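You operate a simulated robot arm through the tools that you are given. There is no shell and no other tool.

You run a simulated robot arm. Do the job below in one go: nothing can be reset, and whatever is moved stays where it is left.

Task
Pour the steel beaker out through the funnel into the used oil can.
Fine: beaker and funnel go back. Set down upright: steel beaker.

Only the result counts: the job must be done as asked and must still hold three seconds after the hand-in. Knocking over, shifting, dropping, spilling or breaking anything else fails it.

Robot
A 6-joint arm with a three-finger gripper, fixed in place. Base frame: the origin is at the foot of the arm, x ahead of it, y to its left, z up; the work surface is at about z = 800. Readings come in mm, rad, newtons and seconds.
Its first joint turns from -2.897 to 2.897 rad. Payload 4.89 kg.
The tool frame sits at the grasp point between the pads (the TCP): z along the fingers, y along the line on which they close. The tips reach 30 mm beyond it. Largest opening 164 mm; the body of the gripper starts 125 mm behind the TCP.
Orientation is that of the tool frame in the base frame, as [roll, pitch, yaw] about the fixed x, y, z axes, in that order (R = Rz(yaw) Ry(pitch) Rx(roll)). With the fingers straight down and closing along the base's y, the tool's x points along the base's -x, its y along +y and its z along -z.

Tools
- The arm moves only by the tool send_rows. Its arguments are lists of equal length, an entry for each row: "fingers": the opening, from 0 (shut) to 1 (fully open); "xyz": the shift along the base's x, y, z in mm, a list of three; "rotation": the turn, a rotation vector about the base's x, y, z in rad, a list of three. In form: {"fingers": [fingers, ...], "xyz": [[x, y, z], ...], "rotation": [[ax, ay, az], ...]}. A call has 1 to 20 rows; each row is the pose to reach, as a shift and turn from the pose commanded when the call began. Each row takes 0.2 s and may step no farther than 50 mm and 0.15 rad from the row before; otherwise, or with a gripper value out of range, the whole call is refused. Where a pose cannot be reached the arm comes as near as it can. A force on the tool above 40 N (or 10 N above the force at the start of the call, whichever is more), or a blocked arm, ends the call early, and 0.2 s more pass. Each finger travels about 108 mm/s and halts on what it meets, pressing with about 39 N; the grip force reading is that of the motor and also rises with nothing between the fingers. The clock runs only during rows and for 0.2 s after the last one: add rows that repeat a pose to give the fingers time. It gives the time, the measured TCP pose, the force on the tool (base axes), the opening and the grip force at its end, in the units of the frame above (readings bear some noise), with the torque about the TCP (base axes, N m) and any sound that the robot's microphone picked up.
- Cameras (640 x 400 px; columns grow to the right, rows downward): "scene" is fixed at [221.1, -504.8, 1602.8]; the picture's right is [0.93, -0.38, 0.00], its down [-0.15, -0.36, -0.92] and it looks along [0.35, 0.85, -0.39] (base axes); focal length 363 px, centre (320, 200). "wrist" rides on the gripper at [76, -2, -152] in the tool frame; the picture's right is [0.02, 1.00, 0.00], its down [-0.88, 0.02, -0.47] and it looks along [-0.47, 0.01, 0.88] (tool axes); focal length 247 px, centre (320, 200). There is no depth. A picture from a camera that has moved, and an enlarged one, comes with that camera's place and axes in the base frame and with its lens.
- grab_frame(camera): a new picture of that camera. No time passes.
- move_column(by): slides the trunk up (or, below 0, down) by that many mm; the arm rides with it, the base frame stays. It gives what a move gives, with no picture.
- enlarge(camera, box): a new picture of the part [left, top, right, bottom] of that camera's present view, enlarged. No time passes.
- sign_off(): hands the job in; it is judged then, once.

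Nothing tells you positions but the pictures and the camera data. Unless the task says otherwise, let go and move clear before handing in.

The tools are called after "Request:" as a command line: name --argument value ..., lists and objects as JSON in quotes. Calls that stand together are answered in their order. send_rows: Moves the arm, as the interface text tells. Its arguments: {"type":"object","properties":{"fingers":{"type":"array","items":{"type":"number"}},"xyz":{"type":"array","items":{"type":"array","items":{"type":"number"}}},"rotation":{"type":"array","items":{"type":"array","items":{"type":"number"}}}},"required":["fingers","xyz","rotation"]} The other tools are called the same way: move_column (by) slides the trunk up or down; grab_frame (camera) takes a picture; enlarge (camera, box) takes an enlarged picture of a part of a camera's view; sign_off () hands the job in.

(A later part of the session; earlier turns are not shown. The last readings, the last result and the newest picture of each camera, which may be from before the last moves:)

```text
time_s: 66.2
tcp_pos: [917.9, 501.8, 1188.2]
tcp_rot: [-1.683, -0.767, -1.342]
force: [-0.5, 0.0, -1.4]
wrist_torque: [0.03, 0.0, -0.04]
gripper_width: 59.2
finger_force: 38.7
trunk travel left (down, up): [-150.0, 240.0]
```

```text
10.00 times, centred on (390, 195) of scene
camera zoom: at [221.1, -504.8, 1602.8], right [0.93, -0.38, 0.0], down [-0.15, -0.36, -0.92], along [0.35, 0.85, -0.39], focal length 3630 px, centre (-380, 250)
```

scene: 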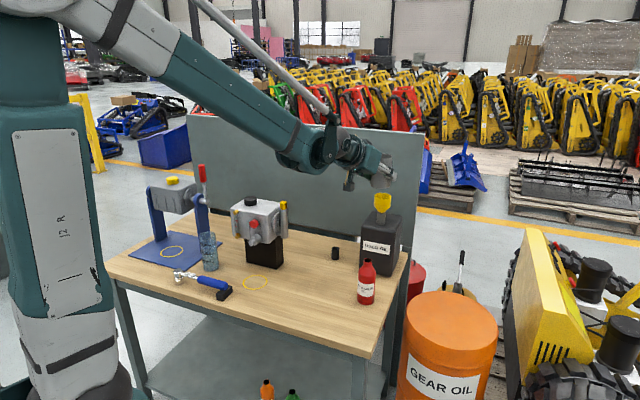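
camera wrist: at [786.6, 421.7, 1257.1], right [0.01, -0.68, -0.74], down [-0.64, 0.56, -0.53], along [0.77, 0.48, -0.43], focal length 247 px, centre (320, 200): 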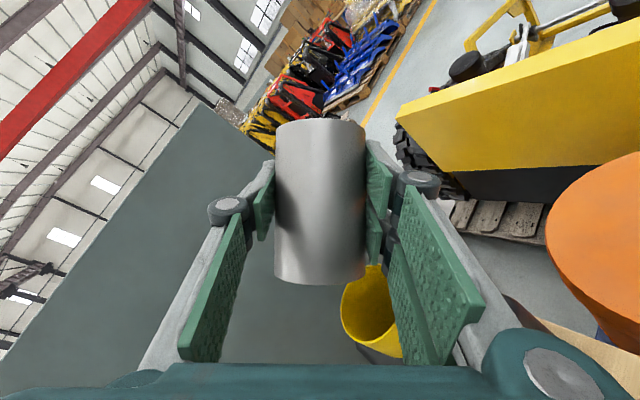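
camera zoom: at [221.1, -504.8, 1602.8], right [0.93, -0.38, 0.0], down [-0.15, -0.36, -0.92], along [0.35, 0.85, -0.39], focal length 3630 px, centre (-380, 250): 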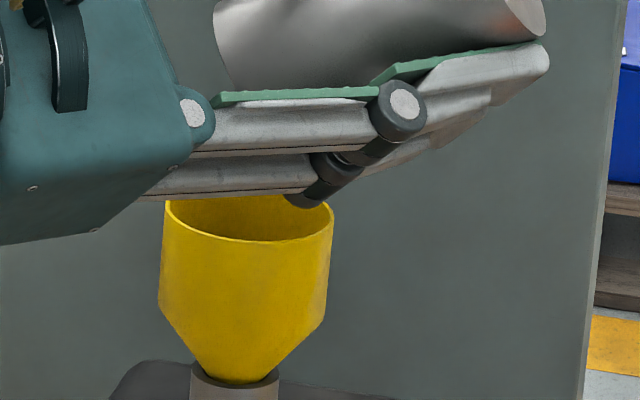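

The funnel is empty and clean, so the pour is done. I'll rotate the beaker back up while it's still above the funnel, then return it to upright.

Request:
send_rows --fingers '[0, 0, 0, 0, 0, 0, 0, 0, 0, 0, 0, 0]' --xyz '[[2.1, -1.8, 4], [4.2, -3.5, 6], [6.3, -5.3, 8], [8.5, -7.1, 8], [10.6, -8.9, 8], [12.7, -10.6, 7], [14.8, -12.4, 6], [16.9, -14.2, 4], [19, -16, 2], [21.1, -17.7, -1], [23.3, -19.5, -4.7], [23.3, -19.5, -4.7]]' --rotation '[[0.0847, 0.1009, 0], [0.1693, 0.2018, 0], [0.254, 0.3026, 0], [0.3386, 0.4035, 0], [0.4233, 0.5044, 0], [0.5079, 0.6052, 0], [0.5925, 0.7061, 0], [0.6772, 0.807, 0], [0.7618, 0.9079, 0], [0.8465, 1.0087, 0], [0.9312, 1.1096, 0], [0.9312, 1.1096, 0]]'

Request:
send_rows --fingers '[0, 0, 0, 0, 0, 0, 0, 0, 0, 0, 0]' --xyz '[[-8, -3.5, 6], [-22, -9.8, 12], [-36, -16, 18], [-50, -22.2, 24], [-65, -28.9, 30], [-80, -35.5, 36], [-95, -42.2, 42], [-110, -48.8, 48], [-126, -56, 52], [-141, -62.6, 56], [-141, -62.6, 56]]' --rotation '[[0.0669, 0.0312, -0.0834], [0.1338, 0.0624, -0.1668], [0.2006, 0.0936, -0.2502], [0.2675, 0.1248, -0.3336], [0.3344, 0.156, -0.4171], [0.4013, 0.1871, -0.5005], [0.4682, 0.2183, -0.5839], [0.535, 0.2495, -0.6673], [0.6019, 0.2807, -0.7507], [0.6688, 0.3119, -0.8341], [0.6688, 0.3119, -0.8341]]'

Request:
grab_frame --camera "scene"

Request:
grab_frame --camera "wrist"

```text
time_s: 68.8
tcp_pos: [940.1, 482.1, 1184.0]
tcp_rot: [-2.434, 0.51, -1.218]
force: [1.1, 1.1, -1.1]
wrist_torque: [0.02, 0.03, 0.01]
gripper_width: 59.7
finger_force: 39.0
trunk travel left (down, up): [-150.0, 240.0]
```

```text
time_s: 71.2
tcp_pos: [799.3, 419.8, 1240.8]
tcp_rot: [3.139, 1.047, -2.619]
force: [-0.6, -0.8, -0.1]
wrist_torque: [0.02, -0.03, 0.0]
gripper_width: 59.3
finger_force: 38.9
trunk travel left (down, up): [-150.0, 240.0]
```

```text
taken
```

scene: 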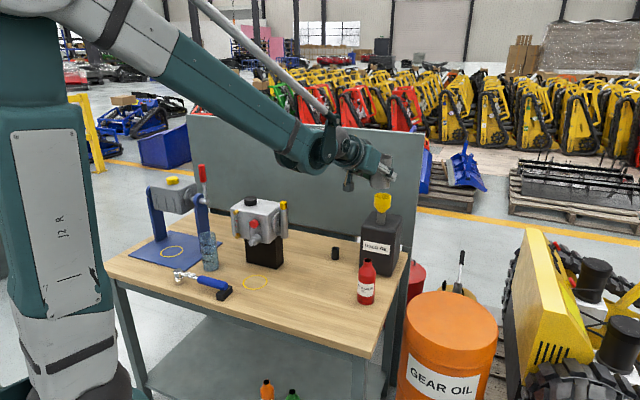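

```text
taken
camera wrist: at [651.4, 333.3, 1250.4], right [-0.51, 0.86, -0.02], down [0.02, 0.03, 1.0], along [0.86, 0.51, -0.03], focal length 247 px, centre (320, 200)
```

wrist: 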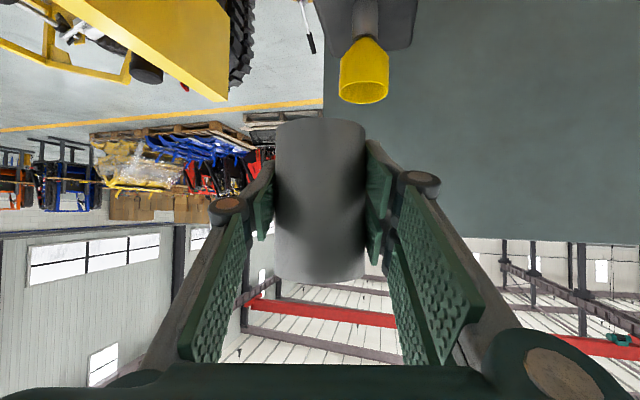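

The funnel is still standing in the spout and the beaker is upright. Now I carry it back over its original spot.

Request:
send_rows --fingers '[0, 0, 0, 0, 0, 0, 0, 0, 0, 0, 0]' --xyz '[[-6, -2.5, 0], [-20, -8.3, 0], [-42, -17.4, 0], [-70, -29, 0], [-100, -41.5, 0], [-130, -54, 0], [-160, -66.5, 0], [-187, -77.7, 0], [-207, -86, 0], [-219, -91, 0], [-219, -91, 0]]' --rotation '[[0, 0, 0], [0, 0, 0], [0, 0, 0], [0, 0, 0], [0, 0, 0], [0, 0, 0], [0, 0, 0], [0, 0, 0], [0, 0, 0], [0, 0, 0], [0, 0, 0]]'

Request:
send_rows --fingers '[0, 0, 0, 0, 0, 0, 0, 0, 0]' --xyz '[[0, 0, -8], [0, 0, -28], [0, 0, -55], [0, 0, -85], [0, 0, -115], [0, 0, -145], [0, 0, -172], [0, 0, -191], [0, 0, -191]]' --rotation '[[0, 0, 0], [0, 0, 0], [0, 0, 0], [0, 0, 0], [0, 0, 0], [0, 0, 0], [0, 0, 0], [0, 0, 0], [0, 0, 0]]'

Request:
move_column --by -150

Request:
grab_frame --camera "wrist"

Request:
enlarge --camera "scene" --box '[240, 200, 400, 340]'

```text
time_s: 73.6
tcp_pos: [579.8, 328.6, 1239.9]
tcp_rot: [3.141, 1.047, -2.616]
force: [-1.2, -0.9, -0.6]
wrist_torque: [0.02, -0.02, 0.01]
gripper_width: 59.4
finger_force: 38.9
trunk travel left (down, up): [-150.0, 240.0]
```

```text
time_s: 75.6
tcp_pos: [579.1, 327.5, 1049.2]
tcp_rot: [-3.139, 1.045, -2.616]
force: [0.4, 0.3, -1.6]
wrist_torque: [-0.01, 0.02, 0.01]
gripper_width: 59.1
finger_force: 39.2
trunk travel left (down, up): [-150.0, 240.0]
```

```text
time_s: 77.3
tcp_pos: [580.5, 326.9, 899.2]
tcp_rot: [3.141, 1.047, -2.617]
force: [-1.1, 0.6, -1.3]
wrist_torque: [0.0, 0.0, 0.02]
gripper_width: 59.4
finger_force: 39.0
trunk travel left (down, up): [0.0, 390.0]
```

```text
taken
camera wrist: at [432.5, 241.6, 908.9], right [-0.51, 0.86, -0.02], down [0.02, 0.03, 1.0], along [0.86, 0.51, -0.03], focal length 247 px, centre (320, 200)
```

wrist: 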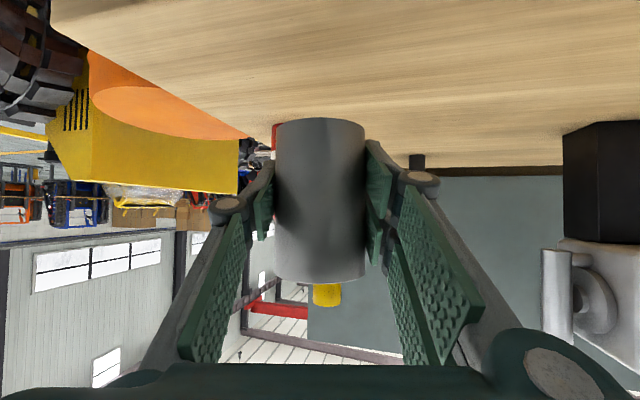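

```text
2.86 times, centred on (320, 270) of scene
camera zoom: at [221.1, -504.8, 1602.8], right [0.93, -0.38, 0.0], down [-0.15, -0.36, -0.92], along [0.35, 0.85, -0.39], focal length 1037 px, centre (320, 0)
```

zoom: 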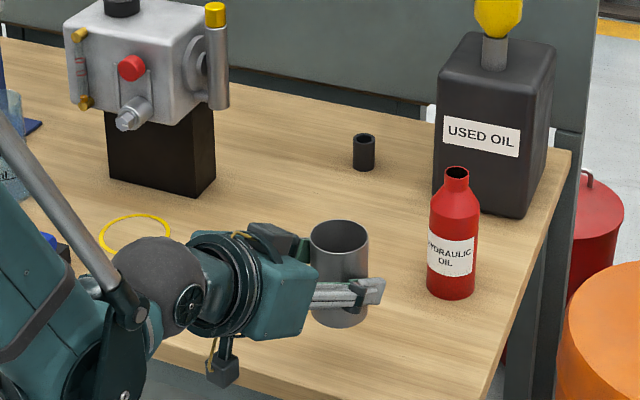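

The beaker is back over its spot and appears about 2 mm lower in the grip. I'll lower to just above the table, then creep down until it touches.

Request:
send_rows --fingers '[0, 0, 0, 0, 0, 0, 0]' --xyz '[[0, 0, -10], [0, 0, -22], [0, 0, -34], [0, 0, -43], [0, 0, -49], [0, 0, -51], [0, 0, -51]]' --rotation '[[0, 0, 0], [0, 0, 0], [0, 0, 0], [0, 0, 0], [0, 0, 0], [0, 0, 0], [0, 0, 0]]'

Request:
enlarge --camera "wrist" --box '[250, 90, 400, 160]'

```text
time_s: 79.0
tcp_pos: [578.1, 328.6, 847.5]
tcp_rot: [-3.141, 1.049, -2.617]
force: [-0.3, 0.0, -2.0]
wrist_torque: [-0.02, 0.0, -0.01]
gripper_width: 59.4
finger_force: 39.0
trunk travel left (down, up): [0.0, 390.0]
```

```text
4.27 times, centred on (325, 125) of wrist
camera zoom: at [432.6, 241.9, 857.6], right [-0.51, 0.86, -0.02], down [0.02, 0.03, 1.0], along [0.86, 0.51, -0.03], focal length 1054 px, centre (299, 520)
```

zoom: 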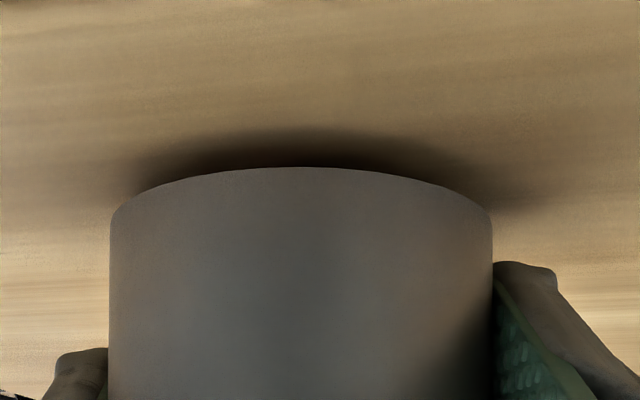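

Request:
send_rows --fingers '[0, 0, 0, 0]' --xyz '[[0, 0, -1], [0, 0, -1.5], [0, 0, -2], [0, 0, -2]]' --rotation '[[0, 0, 0], [0, 0, 0], [0, 0, 0], [0, 0, 0]]'

Request:
enlarge --camera "wrist" --box '[250, 90, 400, 160]'

```text
time_s: 80.0
tcp_pos: [578.4, 327.6, 845.5]
tcp_rot: [-3.14, 1.048, -2.616]
force: [-0.5, 0.1, -1.2]
wrist_torque: [-0.01, -0.02, 0.0]
gripper_width: 59.3
finger_force: 39.0
trunk travel left (down, up): [0.0, 390.0]
```

```text
4.27 times, centred on (325, 125) of wrist
camera zoom: at [432.2, 241.8, 855.6], right [-0.51, 0.86, -0.02], down [0.02, 0.03, 1.0], along [0.86, 0.51, -0.03], focal length 1054 px, centre (299, 520)
```

zoom: 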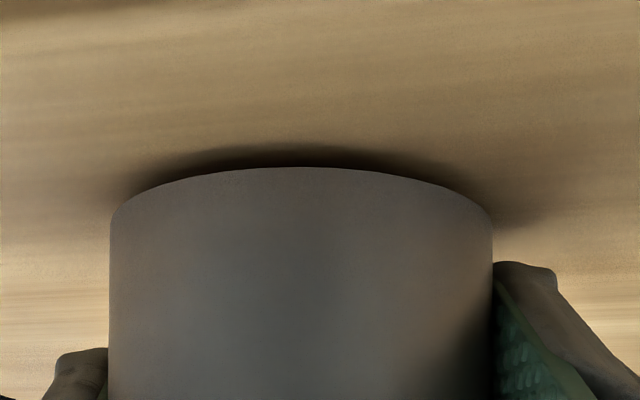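

Request:
send_rows --fingers '[0, 0, 0, 0]' --xyz '[[0, 0, -0.7], [0, 0, -1.3], [0, 0, -1.8], [0, 0, -1.8]]' --rotation '[[0, 0, 0], [0, 0, 0], [0, 0, 0], [0, 0, 0]]'

Request:
enlarge --camera "wrist" --box '[250, 90, 400, 160]'

```text
time_s: 81.0
tcp_pos: [579.2, 327.6, 845.6]
tcp_rot: [3.14, 1.046, -2.616]
force: [0.4, 0.7, -2.2]
wrist_torque: [0.01, -0.01, 0.01]
gripper_width: 59.3
finger_force: 39.3
trunk travel left (down, up): [0.0, 390.0]
```

```text
4.27 times, centred on (325, 125) of wrist
camera zoom: at [432.2, 242.0, 854.5], right [-0.51, 0.86, -0.02], down [0.02, 0.03, 1.0], along [0.86, 0.51, -0.03], focal length 1054 px, centre (299, 520)
```

zoom: 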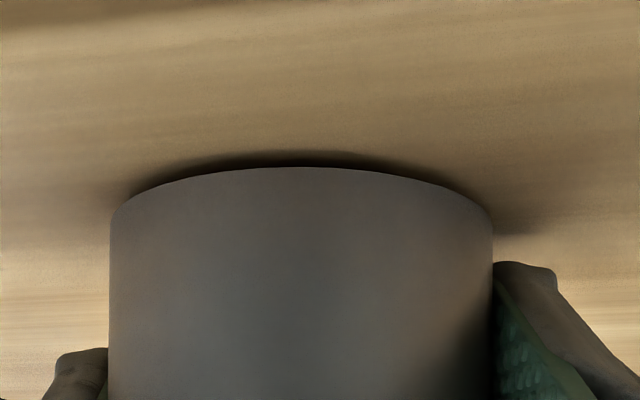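

Request:
send_rows --fingers '[0, 0, 0, 0]' --xyz '[[0, 0, -0.7], [0, 0, -1.3], [0, 0, -1.5], [0, 0, -1.5]]' --rotation '[[0, 0, 0], [0, 0, 0], [0, 0, 0], [0, 0, 0]]'

Request:
enlarge --camera "wrist" --box '[250, 90, 400, 160]'

```text
time_s: 82.0
tcp_pos: [579.7, 329.1, 843.4]
tcp_rot: [3.141, 1.047, -2.615]
force: [-0.2, -0.2, -0.7]
wrist_torque: [-0.02, 0.0, 0.01]
gripper_width: 59.4
finger_force: 39.1
trunk travel left (down, up): [0.0, 390.0]
```

```text
4.27 times, centred on (325, 125) of wrist
camera zoom: at [432.2, 241.6, 853.1], right [-0.51, 0.86, -0.02], down [0.02, 0.03, 1.0], along [0.86, 0.51, -0.03], focal length 1054 px, centre (299, 520)
```

zoom: 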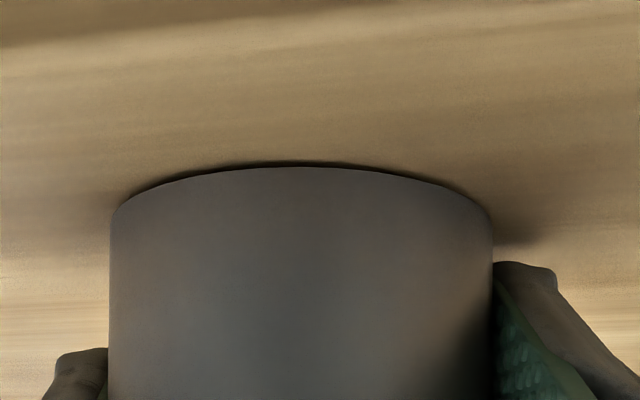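

Request:
send_rows --fingers '[0, 0, 0]' --xyz '[[0, 0, -0.6], [0, 0, -1.1], [0, 0, -1.1]]' --rotation '[[0, 0, 0], [0, 0, 0], [0, 0, 0]]'

Request:
enlarge --camera "wrist" --box '[250, 90, 400, 160]'

```text
time_s: 82.8
tcp_pos: [578.1, 328.1, 842.7]
tcp_rot: [3.141, 1.043, -2.615]
force: [0.4, 0.5, 1.3]
wrist_torque: [0.05, 0.01, 0.02]
gripper_width: 59.5
finger_force: 39.2
trunk travel left (down, up): [0.0, 390.0]
```

```text
4.27 times, centred on (325, 125) of wrist
camera zoom: at [432.4, 242.1, 852.8], right [-0.51, 0.86, -0.02], down [0.02, 0.03, 1.0], along [0.86, 0.51, -0.03], focal length 1054 px, centre (299, 520)
```

zoom: 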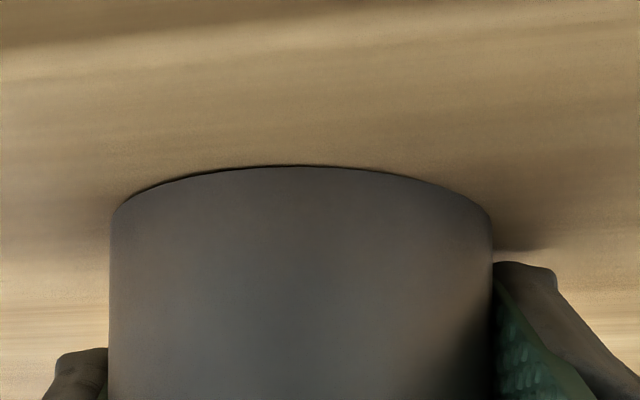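

The beaker has touched down: fz rose to +1.3 N and the shadow gap closed. I'll open the fingers gently.

Request:
send_rows --fingers '[0.365, 0.375, 0.4, 0.45, 0.52, 0.58, 0.6]' --xyz '[[0, 0, 0], [0, 0, 0], [0, 0, 0], [0, 0, 0], [0, 0, 0], [0, 0, 0], [0, 0, 0]]' --rotation '[[0, 0, 0], [0, 0, 0], [0, 0, 0], [0, 0, 0], [0, 0, 0], [0, 0, 0], [0, 0, 0]]'

Request:
grab_frame --camera "wrist"

Request:
enlarge --camera "scene" --box '[270, 250, 390, 340]'

```text
time_s: 84.3
tcp_pos: [579.6, 329.6, 842.8]
tcp_rot: [-3.141, 1.043, -2.618]
force: [-0.3, -0.4, -0.8]
wrist_torque: [0.01, 0.0, 0.01]
gripper_width: 98.4
finger_force: 0.1
trunk travel left (down, up): [0.0, 390.0]
```

```text
taken
camera wrist: at [432.3, 242.0, 852.7], right [-0.51, 0.86, -0.02], down [0.02, 0.03, 1.0], along [0.86, 0.51, -0.03], focal length 247 px, centre (320, 200)
```

wrist: 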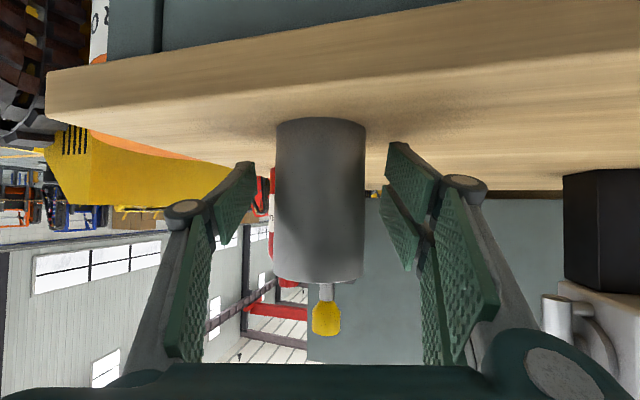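

```text
4.44 times, centred on (330, 295) of scene
camera zoom: at [221.1, -504.8, 1602.8], right [0.93, -0.38, 0.0], down [-0.15, -0.36, -0.92], along [0.35, 0.85, -0.39], focal length 1613 px, centre (276, -222)
```

zoom: 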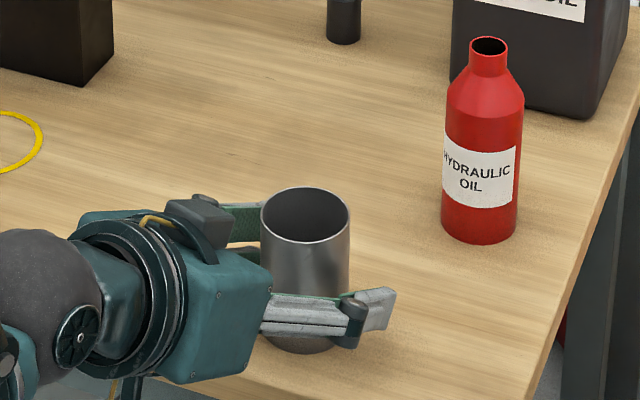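

The beaker stands upright on its spot and is released. I'll rise straight up and clear it, then raise the trunk and look inside.

Request:
send_rows --fingers '[0.6, 0.65, 0.65, 0.65, 0.65, 0.65]' --xyz '[[0, 0, 10], [0, 0, 30], [0, 0, 55], [0, 0, 85], [0, 0, 115], [0, 0, 115]]' --rotation '[[0, 0, 0], [0, 0, 0], [0, 0, 0], [0, 0, 0], [0, 0, 0], [0, 0, 0]]'

Request:
move_column --by 150

Request:
send_rows --fingers '[0.65, 0.65, 0.65, 0.65, 0.65, 0.65, 0.65, 0.65, 0.65]' --xyz '[[0, 0, 0], [0, 0, 0], [0, 0, 0], [0, 0, 0], [0, 0, 0], [0, 0, 0], [0, 0, 0], [0, 0, 0], [0, 0, 0]]' --rotation '[[-0.0654, 0.1134, 0], [-0.1309, 0.2267, 0], [-0.1963, 0.3401, 0], [-0.2618, 0.4534, 0], [-0.3272, 0.5668, 0], [-0.3927, 0.6802, 0], [-0.4581, 0.7935, 0], [-0.5236, 0.9069, 0], [-0.5236, 0.9069, 0]]'

Request:
grab_frame --camera "wrist"

Request:
grab_frame --camera "scene"

```text
time_s: 85.8
tcp_pos: [579.4, 327.7, 957.6]
tcp_rot: [3.141, 1.046, -2.616]
force: [0.7, -0.4, -0.2]
wrist_torque: [-0.01, 0.0, -0.01]
gripper_width: 106.7
finger_force: 0.0
trunk travel left (down, up): [0.0, 390.0]
```

```text
time_s: 87.5
tcp_pos: [579.0, 329.7, 1106.1]
tcp_rot: [-3.141, 1.047, -2.616]
force: [0.4, -0.5, -0.2]
wrist_torque: [0.01, 0.01, 0.01]
gripper_width: 106.8
finger_force: 0.1
trunk travel left (down, up): [-150.0, 240.0]
```

```text
time_s: 89.5
tcp_pos: [578.0, 329.2, 1106.1]
tcp_rot: [-3.14, -0.002, -2.619]
force: [1.0, 0.8, -0.1]
wrist_torque: [-0.06, 0.1, 0.01]
gripper_width: 106.7
finger_force: 0.0
trunk travel left (down, up): [-150.0, 240.0]
```

```text
taken
camera wrist: at [513.8, 289.2, 1258.4], right [-0.52, 0.85, 0.0], down [0.75, 0.46, 0.47], along [0.4, 0.24, -0.88], focal length 247 px, centre (320, 200)
```

wrist: 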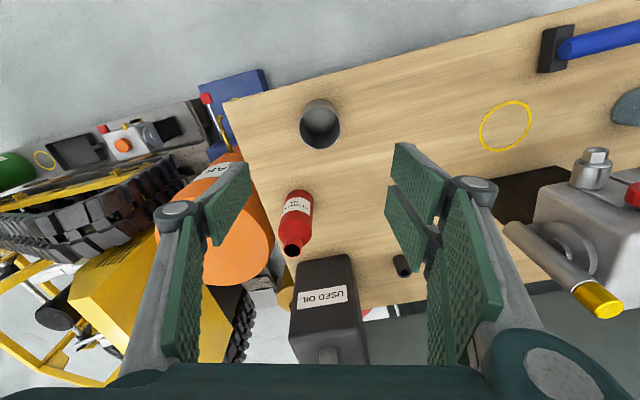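

```text
taken
```

scene: 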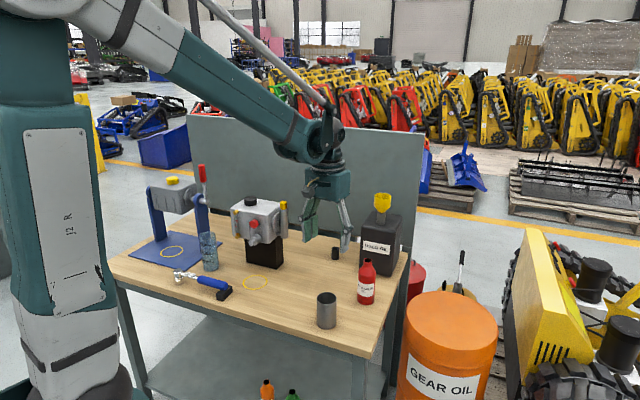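

Request:
enlarge --camera "wrist" --box '[285, 85, 355, 160]'

Request:
enlarge --camera "scene" --box '[320, 180, 430, 340]'

```text
5.33 times, centred on (320, 122) of wrist
camera zoom: at [513.8, 289.2, 1258.4], right [-0.52, 0.85, 0.0], down [0.75, 0.46, 0.47], along [0.4, 0.24, -0.88], focal length 1317 px, centre (320, 613)
```

zoom: 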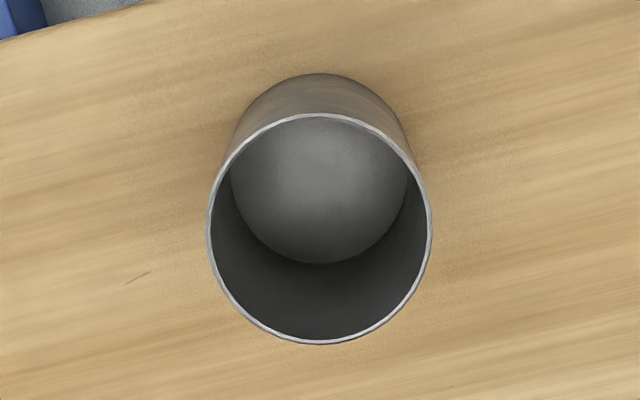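

```text
2.50 times, centred on (375, 260) of scene
camera zoom: at [221.1, -504.8, 1602.8], right [0.93, -0.38, 0.0], down [-0.15, -0.36, -0.92], along [0.35, 0.85, -0.39], focal length 908 px, centre (182, 50)
```

zoom: 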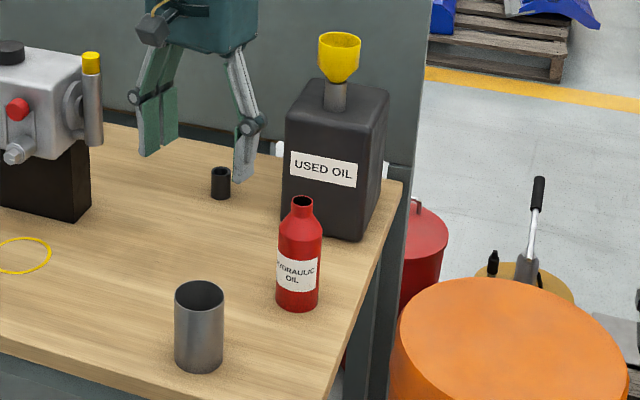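

The beaker is empty with its bottom bare, nothing is spilled, and the funnel still stands in the can. Now I'll return the funnel to its black holder, starting by moving back to the pose I used in front of it.

Request:
send_rows --fingers '[0.65, 0.65, 0.65, 0.65]' --xyz '[[0, 0, 30], [0, 0, 60], [0, 0, 90], [0, 0, 90]]' --rotation '[[0, 0, -0.087], [0, 0, -0.1745], [0, 0, -0.1745], [0, 0, -0.1745]]'

Request:
send_rows --fingers '[0.65, 0.65, 0.6, 0.6, 0.6, 0.6, 0.6, 0.6]' --xyz '[[28, 23, 0], [56, 46, 0], [84, 69, 0], [113, 92, 0], [141, 115, 0], [169, 138, 0], [197.5, 161.5, 0], [197.5, 161.5, 0]]' --rotation '[[0.0426, -0.1172, 0], [0.0853, -0.2343, 0], [0.1279, -0.3515, 0], [0.1706, -0.4686, 0], [0.2132, -0.5858, 0], [0.2559, -0.703, 0], [0.2985, -0.8201, 0], [0.2985, -0.8201, 0]]'

Request:
grab_frame --camera "wrist"

Request:
enlarge --camera "scene" --box '[340, 160, 420, 230]'

```text
time_s: 90.5
tcp_pos: [579.5, 328.6, 1197.8]
tcp_rot: [-3.141, 0.0, -2.793]
force: [0.0, 0.0, 0.5]
wrist_torque: [0.05, -0.07, -0.02]
gripper_width: 106.3
finger_force: 0.0
trunk travel left (down, up): [-150.0, 240.0]
```

```text
time_s: 92.3
tcp_pos: [776.4, 488.3, 1195.4]
tcp_rot: [3.141, 0.871, -2.793]
force: [0.7, -0.5, 0.3]
wrist_torque: [-0.02, 0.04, -0.02]
gripper_width: 98.5
finger_force: 0.0
trunk travel left (down, up): [-150.0, 240.0]
```

```text
taken
camera wrist: at [620.7, 429.8, 1234.2], right [-0.36, 0.93, -0.02], down [0.18, 0.09, 0.98], along [0.92, 0.35, -0.2], focal length 247 px, centre (320, 200)
```

wrist: 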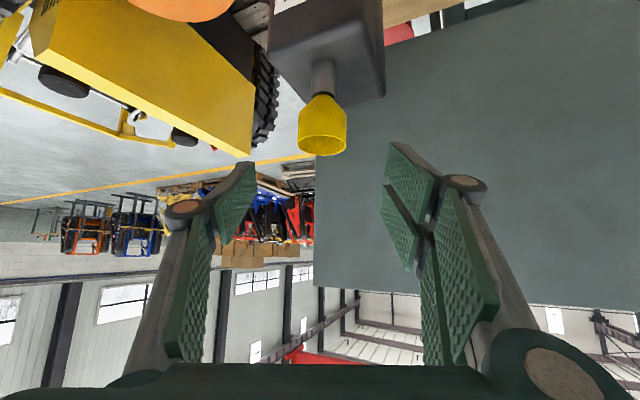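

```text
5.71 times, centred on (380, 195) of scene
camera zoom: at [221.1, -504.8, 1602.8], right [0.93, -0.38, 0.0], down [-0.15, -0.36, -0.92], along [0.35, 0.85, -0.39], focal length 2074 px, centre (-23, 229)
```

zoom: 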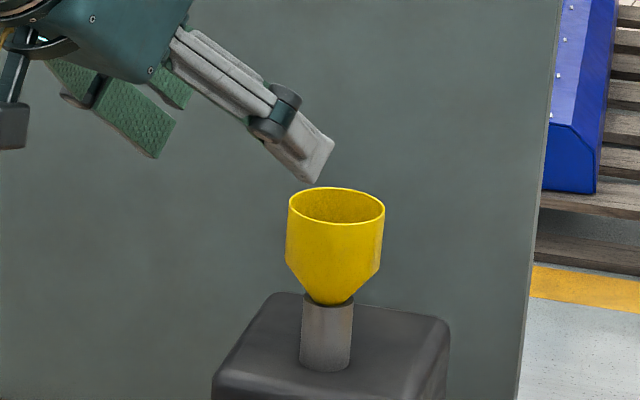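

The camera pose shows I'm about 3 mm off laterally from last time. I'll approach to reproduce exactly the pose where the funnel was released.

Request:
send_rows --fingers '[0.55, 0.52, 0.52, 0.52, 0.52, 0.52, 0.52, 0.52]' --xyz '[[0.6, 3.6, -14.5], [25.6, 12.6, -36.5], [50.6, 21.6, -58.5], [72.6, 29.6, -78.5], [88.6, 35.3, -92.5], [101.6, 40, -104.1], [108.6, 42.6, -110.5], [108.6, 42.6, -110.5]]' --rotation '[[0, 0, 0], [0, 0, 0], [0, 0, 0], [0, 0, 0], [0, 0, 0], [0, 0, 0], [0, 0, 0], [0, 0, 0]]'

Request:
grab_frame --camera "wrist"

Request:
enlarge --camera "scene" --box '[350, 180, 420, 230]'

```text
time_s: 94.1
tcp_pos: [885.4, 532.0, 1083.5]
tcp_rot: [-3.141, 0.872, -2.789]
force: [0.2, 0.6, -0.2]
wrist_torque: [-0.03, 0.01, 0.01]
gripper_width: 85.2
finger_force: 0.0
trunk travel left (down, up): [-150.0, 240.0]
```

```text
taken
camera wrist: at [730.1, 473.5, 1124.0], right [-0.36, 0.93, -0.02], down [0.19, 0.09, 0.98], along [0.92, 0.35, -0.2], focal length 247 px, centre (320, 200)
```

wrist: 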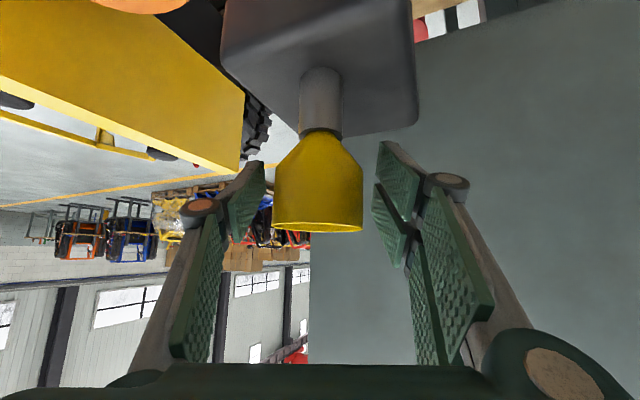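

```text
8.00 times, centred on (385, 205) of scene
camera zoom: at [221.1, -504.8, 1602.8], right [0.93, -0.38, 0.0], down [-0.15, -0.36, -0.92], along [0.35, 0.85, -0.39], focal length 2904 px, centre (-200, 160)
```

zoom: 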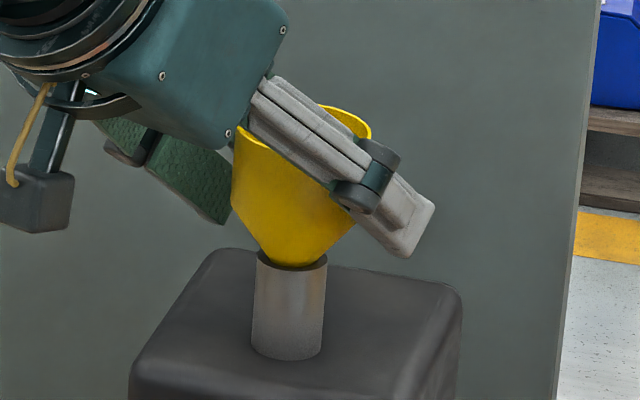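

Request:
enlarge --camera "wrist" --box '[220, 120, 420, 250]'

```text
3.08 times, centred on (320, 185) of wrist
camera zoom: at [730.1, 473.5, 1124.0], right [-0.36, 0.93, -0.02], down [0.19, 0.09, 0.98], along [0.92, 0.35, -0.2], focal length 760 px, centre (320, 246)
```

zoom: 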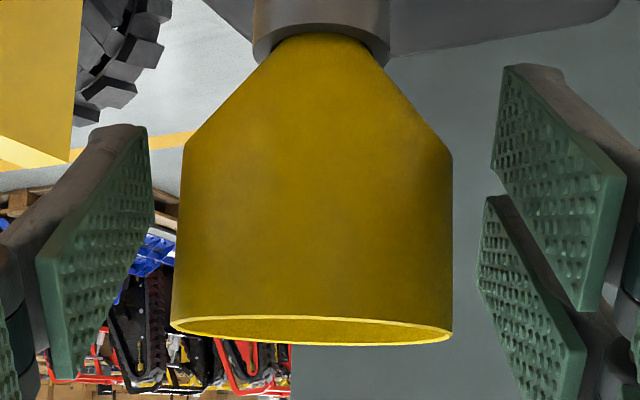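

Request:
send_rows --fingers '[0.52, 0.45, 0.4, 0.37, 0, 0, 0]' --xyz '[[-0.5, -0.9, 0], [-0.5, -0.9, 0], [-0.5, -0.9, 0], [-0.5, -0.9, 0], [-0.5, -0.9, 0], [-0.5, -0.9, 0], [-0.5, -0.9, 0]]' --rotation '[[0, 0, 0], [0, 0, 0], [0, 0, 0], [0, 0, 0], [0, 0, 0], [0, 0, 0], [0, 0, 0]]'

Request:
grab_frame --camera "wrist"

Request:
enlarge --camera "scene" --box '[340, 180, 430, 280]'

```text
time_s: 95.7
tcp_pos: [885.0, 531.4, 1084.3]
tcp_rot: [3.141, 0.873, -2.793]
force: [-0.7, -0.3, 2.2]
wrist_torque: [0.0, 0.06, 0.01]
gripper_width: 57.0
finger_force: 39.2
trunk travel left (down, up): [-150.0, 240.0]
```

```text
taken
camera wrist: at [729.2, 473.0, 1124.5], right [-0.36, 0.93, -0.02], down [0.19, 0.09, 0.98], along [0.92, 0.35, -0.2], focal length 247 px, centre (320, 200)
```

wrist: 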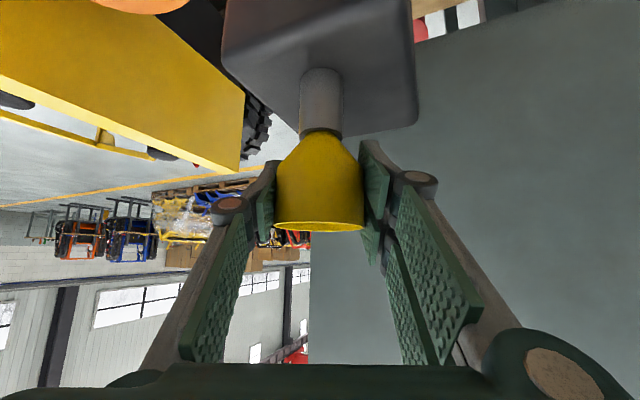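

```text
4.00 times, centred on (385, 230) of scene
camera zoom: at [221.1, -504.8, 1602.8], right [0.93, -0.38, 0.0], down [-0.15, -0.36, -0.92], along [0.35, 0.85, -0.39], focal length 1452 px, centre (60, 80)
```

zoom: 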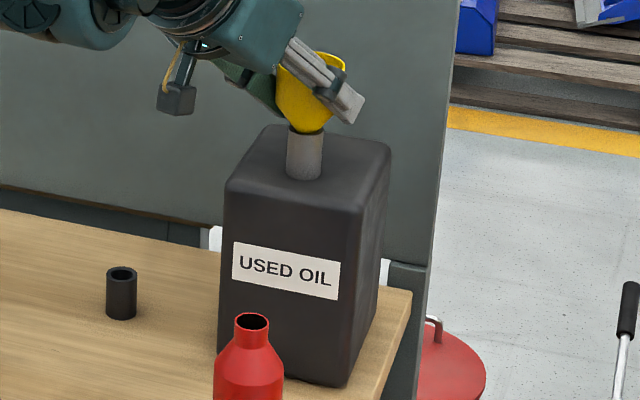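

The funnel is gripped with almost no side load. I'll lift it straight out of the spout.

Request:
send_rows --fingers '[0, 0, 0, 0, 0, 0, 0, 0, 0, 0, 0]' --xyz '[[0, 0, 3], [0, 0, 8], [0, 0, 15], [0, 0, 23], [0, 0, 31], [0, 0, 39], [0, 0, 47], [0, 0, 56], [0, 0, 66], [0, 0, 75], [0, 0, 75]]' --rotation '[[0, 0, 0], [0, 0, 0], [0, 0, 0], [0, 0, 0], [0, 0, 0], [0, 0, 0], [0, 0, 0], [0, 0, 0], [0, 0, 0], [0, 0, 0], [0, 0, 0]]'

Request:
enlarge --camera "scene" --box '[340, 160, 430, 280]'

Request:
grab_frame --camera "wrist"

```text
time_s: 98.1
tcp_pos: [884.3, 532.2, 1161.2]
tcp_rot: [3.141, 0.872, -2.793]
force: [-0.7, 0.3, -0.1]
wrist_torque: [-0.02, -0.02, -0.01]
gripper_width: 56.7
finger_force: 38.5
trunk travel left (down, up): [-150.0, 240.0]
```

```text
3.33 times, centred on (385, 220) of scene
camera zoom: at [221.1, -504.8, 1602.8], right [0.93, -0.38, 0.0], down [-0.15, -0.36, -0.92], along [0.35, 0.85, -0.39], focal length 1210 px, centre (103, 133)
```

zoom: 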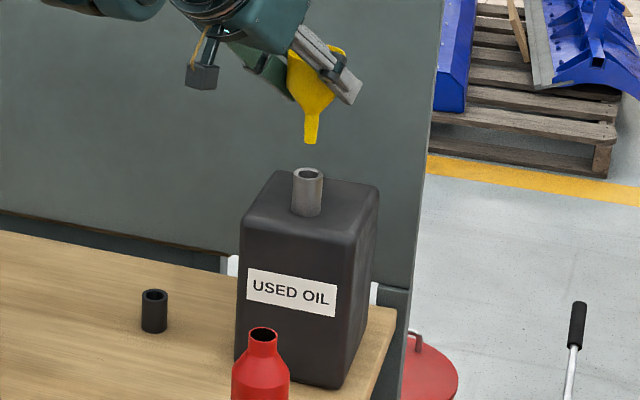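

```text
taken
camera wrist: at [728.9, 473.9, 1200.2], right [-0.36, 0.93, -0.02], down [0.19, 0.09, 0.98], along [0.92, 0.35, -0.2], focal length 247 px, centre (320, 200)
```

wrist: 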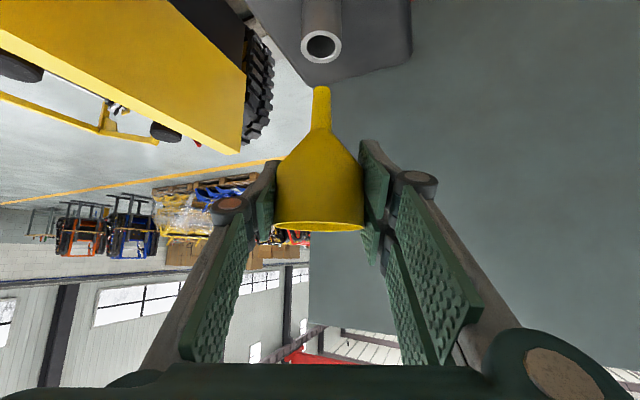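

The funnel is out cleanly and the can is unmoved. I'll pause briefly over the spout in case it drips, then carry the funnel over to its holder.

Request:
send_rows --fingers '[0, 0, 0, 0, 0, 0, 0, 0, 0, 0, 0, 0, 0, 0, 0, 0, 0]' --xyz '[[0, 0, 0], [0, 0, 0], [0, 0, 0], [0, 0, 3], [-6, 6.7, 6], [-18, 20.1, 8], [-33, 36.8, 8], [-48, 53.5, 8], [-63, 70.2, 8], [-78, 87, 8], [-92, 102.6, 8], [-105, 117, 4], [-115, 128.2, 0], [-120.1, 133.9, -10], [-120.1, 133.9, -35], [-120.1, 133.9, -60], [-120.1, 133.9, -60]]' --rotation '[[0, 0, 0], [0, 0, 0], [0, 0, 0], [0, 0, 0], [0, 0, 0.026], [0, 0, 0.079], [0, 0, 0.144], [0, 0, 0.209], [0, 0, 0.275], [0, 0, 0.34], [0, 0, 0.401], [0, 0, 0.458], [0, 0, 0.501], [0, 0, 0.5236], [0, 0, 0.5236], [0, 0, 0.5236], [0, 0, 0.5236]]'

Request:
grab_frame --camera "wrist"

Request:
enlarge --camera "scene" --box '[300, 160, 430, 290]'

```text
time_s: 101.7
tcp_pos: [762.4, 665.9, 1100.6]
tcp_rot: [-3.141, 0.873, -2.268]
force: [0.7, -0.8, -0.2]
wrist_torque: [0.0, -0.02, -0.01]
gripper_width: 56.6
finger_force: 39.5
trunk travel left (down, up): [-150.0, 240.0]
```

```text
taken
camera wrist: at [658.5, 537.8, 1140.1], right [-0.78, 0.63, -0.02], down [0.12, 0.17, 0.98], along [0.62, 0.76, -0.2], focal length 247 px, centre (320, 200)
```

wrist: 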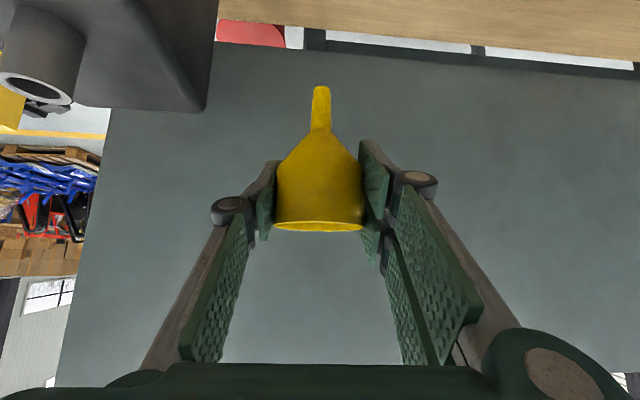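

```text
3.08 times, centred on (365, 225) of scene
camera zoom: at [221.1, -504.8, 1602.8], right [0.93, -0.38, 0.0], down [-0.15, -0.36, -0.92], along [0.35, 0.85, -0.39], focal length 1117 px, centre (182, 123)
```

zoom: 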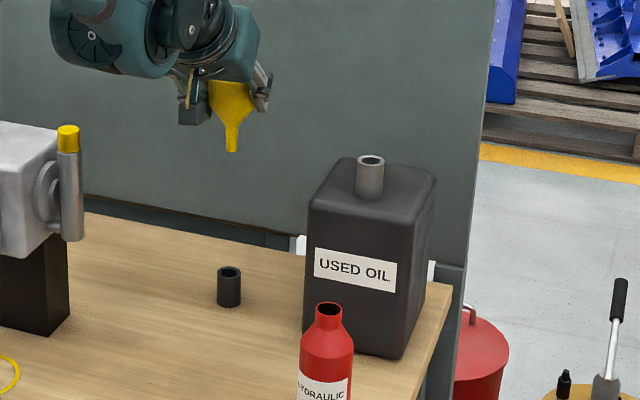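

Now I descend until the stem tip is about 40 mm above the holder.

Request:
send_rows --fingers '[0, 0, 0, 0, 0, 0, 0]' --xyz '[[0.5, -0.4, -10], [1, -0.8, -35], [1, -0.8, -65], [1, -0.8, -95], [1, -0.8, -120], [1, -0.8, -132], [1, -0.8, -132]]' --rotation '[[0, 0, 0], [0, 0, 0], [0, 0, 0], [0, 0, 0], [0, 0, 0], [0, 0, 0], [0, 0, 0]]'

Request:
enlarge --camera "wrist" --box '[270, 0, 380, 150]'

Request:
enlarge --camera "scene" --box '[315, 215, 360, 265]'

```text
time_s: 103.3
tcp_pos: [764.8, 664.6, 969.1]
tcp_rot: [-3.141, 0.874, -2.267]
force: [1.0, -0.5, -0.7]
wrist_torque: [0.02, -0.01, -0.01]
gripper_width: 56.6
finger_force: 39.0
trunk travel left (down, up): [-150.0, 240.0]
```

```text
2.67 times, centred on (325, 75) of wrist
camera zoom: at [660.1, 536.9, 1008.2], right [-0.78, 0.63, -0.02], down [0.12, 0.17, 0.98], along [0.62, 0.76, -0.2], focal length 659 px, centre (307, 533)
```

zoom: 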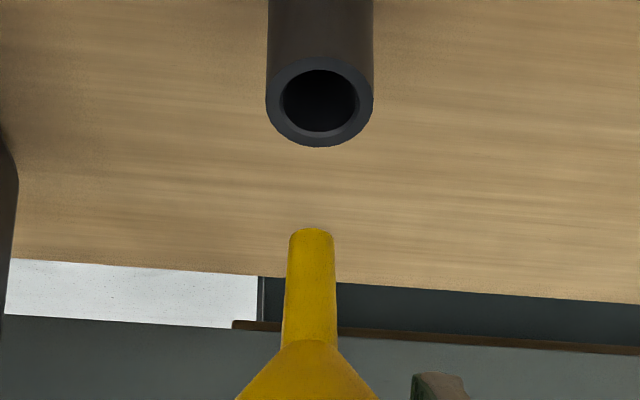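

```text
8.00 times, centred on (338, 240) of scene
camera zoom: at [221.1, -504.8, 1602.8], right [0.93, -0.38, 0.0], down [-0.15, -0.36, -0.92], along [0.35, 0.85, -0.39], focal length 2904 px, centre (180, -120)
```

zoom: 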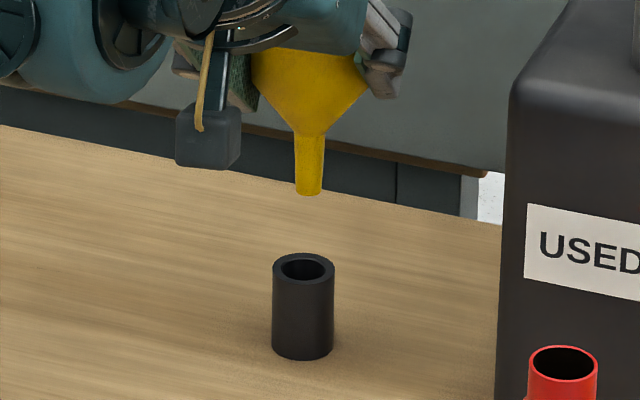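

Both cameras agree the holder is about 1.8 mm toward tool +y from the stem, within the 4 mm play. I'll correct that and lower the stem into the holder partway.

Request:
send_rows --fingers '[0, 0, 0, 0, 0, 0, 0, 0]' --xyz '[[-0.8, 0.4, 0], [-1.6, 0.8, -8], [-1.6, 0.8, -18], [-1.6, 0.8, -28], [-1.6, 0.8, -38], [-1.6, 0.8, -46], [-1.6, 0.8, -54], [-1.6, 0.8, -54]]' --rotation '[[0, 0, 0], [0, 0, 0], [0, 0, 0], [0, 0, 0], [0, 0, 0], [0, 0, 0], [0, 0, 0], [0, 0, 0]]'

Request:
enlarge --camera "wrist" --box '[270, 40, 380, 190]'

Request:
enlarge --camera "scene" --box '[320, 220, 355, 265]'

```text
time_s: 105.1
tcp_pos: [763.7, 665.8, 916.4]
tcp_rot: [3.141, 0.874, -2.267]
force: [0.0, 0.2, -0.3]
wrist_torque: [0.01, 0.01, -0.04]
gripper_width: 56.6
finger_force: 38.4
trunk travel left (down, up): [-150.0, 240.0]
```

```text
2.67 times, centred on (325, 115) of wrist
camera zoom: at [657.8, 537.6, 954.7], right [-0.78, 0.63, -0.02], down [0.12, 0.17, 0.98], along [0.62, 0.76, -0.2], focal length 659 px, centre (307, 427)
```

zoom: 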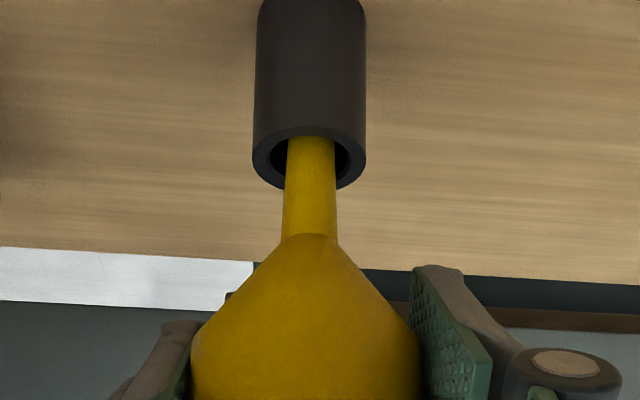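

```text
8.89 times, centred on (338, 242) of scene
camera zoom: at [221.1, -504.8, 1602.8], right [0.93, -0.38, 0.0], down [-0.15, -0.36, -0.92], along [0.35, 0.85, -0.39], focal length 3227 px, centre (164, -178)
```

zoom: 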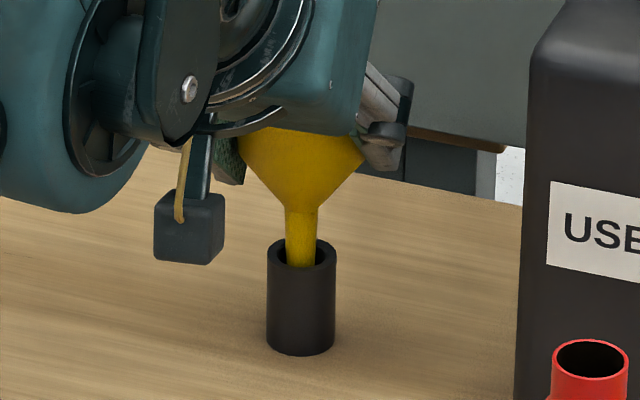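

The stem is centred in the holder. I'll lower most of the remaining 30 mm.

Request:
send_rows --fingers '[0, 0, 0, 0, 0, 0]' --xyz '[[0, 0, -7], [0, 0, -14], [0, 0, -20], [0, 0, -24], [0, 0, -26], [0, 0, -26]]' --rotation '[[0, 0, 0], [0, 0, 0], [0, 0, 0], [0, 0, 0], [0, 0, 0], [0, 0, 0]]'

Request:
enlarge --camera "wrist" --box '[270, 60, 380, 190]'

Request:
enlarge --camera "scene" --box '[320, 220, 355, 265]'

```text
time_s: 106.5
tcp_pos: [762.6, 665.4, 888.0]
tcp_rot: [3.14, 0.871, -2.269]
force: [0.4, 1.1, -0.1]
wrist_torque: [0.0, 0.0, 0.02]
gripper_width: 56.7
finger_force: 38.7
trunk travel left (down, up): [-150.0, 240.0]
```

```text
3.08 times, centred on (325, 125) of wrist
camera zoom: at [658.1, 537.9, 928.4], right [-0.78, 0.63, -0.02], down [0.12, 0.17, 0.98], along [0.62, 0.76, -0.2], focal length 760 px, centre (305, 431)
```

zoom: 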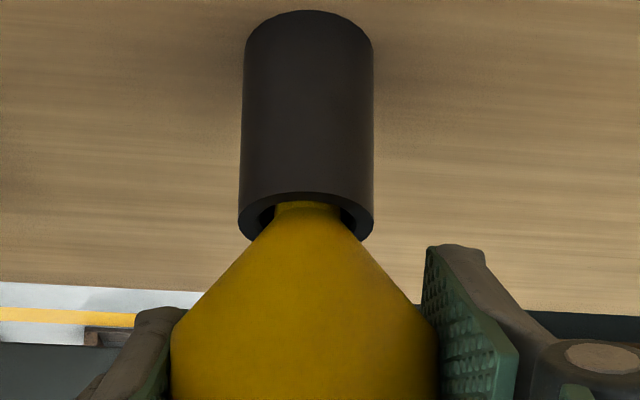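

```text
8.89 times, centred on (338, 242) of scene
camera zoom: at [221.1, -504.8, 1602.8], right [0.93, -0.38, 0.0], down [-0.15, -0.36, -0.92], along [0.35, 0.85, -0.39], focal length 3227 px, centre (164, -178)
```

zoom: 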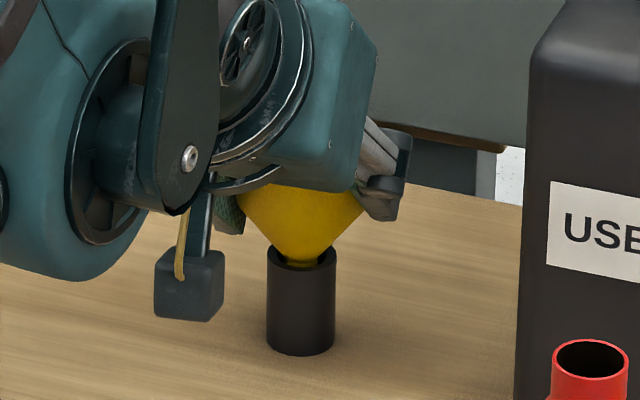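

Request:
send_rows --fingers '[0, 0, 0]' --xyz '[[0, 0, -1.2], [0, 0, -2.4], [0, 0, -2.4]]' --rotation '[[0, 0, 0], [0, 0, 0], [0, 0, 0]]'

Request:
enlarge --camera "wrist" --box '[270, 60, 380, 190]'

```text
time_s: 107.3
tcp_pos: [763.5, 666.2, 886.0]
tcp_rot: [3.14, 0.873, -2.267]
force: [0.1, -0.9, 0.7]
wrist_torque: [-0.01, 0.04, -0.02]
gripper_width: 56.5
finger_force: 39.0
trunk travel left (down, up): [-150.0, 240.0]
```

```text
3.08 times, centred on (325, 125) of wrist
camera zoom: at [658.4, 537.7, 926.2], right [-0.78, 0.63, -0.02], down [0.12, 0.17, 0.98], along [0.62, 0.76, -0.2], focal length 760 px, centre (305, 431)
```

zoom: 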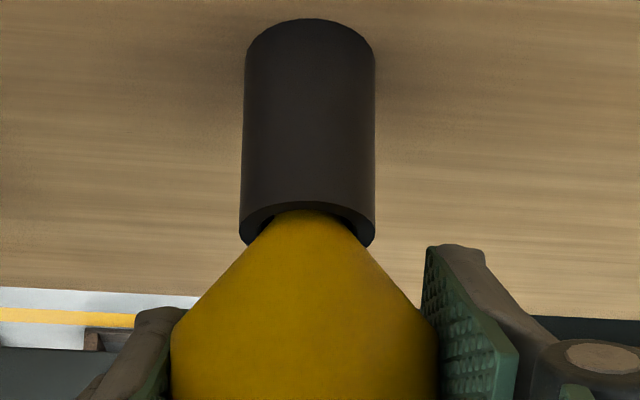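

Request:
send_rows --fingers '[0, 0, 0]' --xyz '[[0, 0, -0.6], [0, 0, -1.2], [0, 0, -1.2]]' --rotation '[[0, 0, 0], [0, 0, 0], [0, 0, 0]]'

Request:
enlarge --camera "wrist" --box '[270, 60, 380, 190]'

```text
time_s: 108.1
tcp_pos: [764.4, 665.1, 887.0]
tcp_rot: [3.141, 0.874, -2.267]
force: [-0.2, 0.3, 0.3]
wrist_torque: [-0.03, -0.02, 0.02]
gripper_width: 56.5
finger_force: 39.1
trunk travel left (down, up): [-150.0, 240.0]
```

```text
3.08 times, centred on (325, 125) of wrist
camera zoom: at [658.0, 538.0, 925.3], right [-0.78, 0.63, -0.02], down [0.12, 0.17, 0.98], along [0.62, 0.76, -0.2], focal length 760 px, centre (305, 431)
```

zoom: 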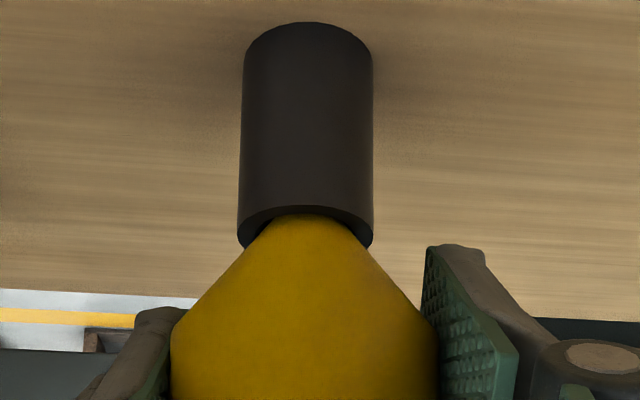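

Request:
send_rows --fingers '[0, 0, 0]' --xyz '[[0, 0, -0.5], [0, 0, -1], [0, 0, -1]]' --rotation '[[0, 0, 0], [0, 0, 0], [0, 0, 0]]'

Request:
enlarge --camera "wrist" --box '[270, 60, 380, 190]'

```text
time_s: 108.9
tcp_pos: [764.0, 665.7, 884.7]
tcp_rot: [-3.141, 0.873, -2.269]
force: [2.6, 0.7, 5.0]
wrist_torque: [0.0, -0.13, 0.03]
gripper_width: 56.6
finger_force: 39.3
trunk travel left (down, up): [-150.0, 240.0]
```

```text
3.08 times, centred on (325, 125) of wrist
camera zoom: at [658.4, 538.0, 924.5], right [-0.78, 0.63, -0.02], down [0.12, 0.17, 0.98], along [0.62, 0.76, -0.2], focal length 760 px, centre (305, 431)
```

zoom: 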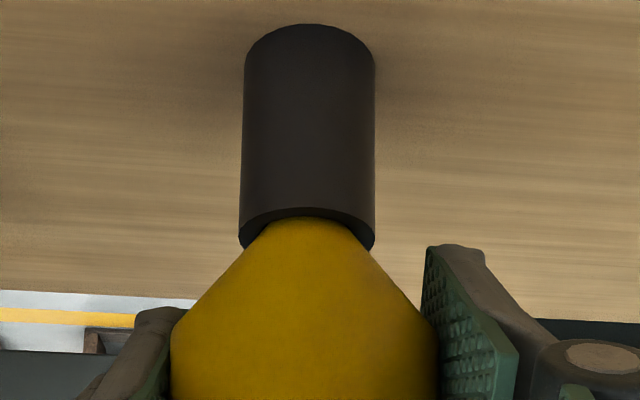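

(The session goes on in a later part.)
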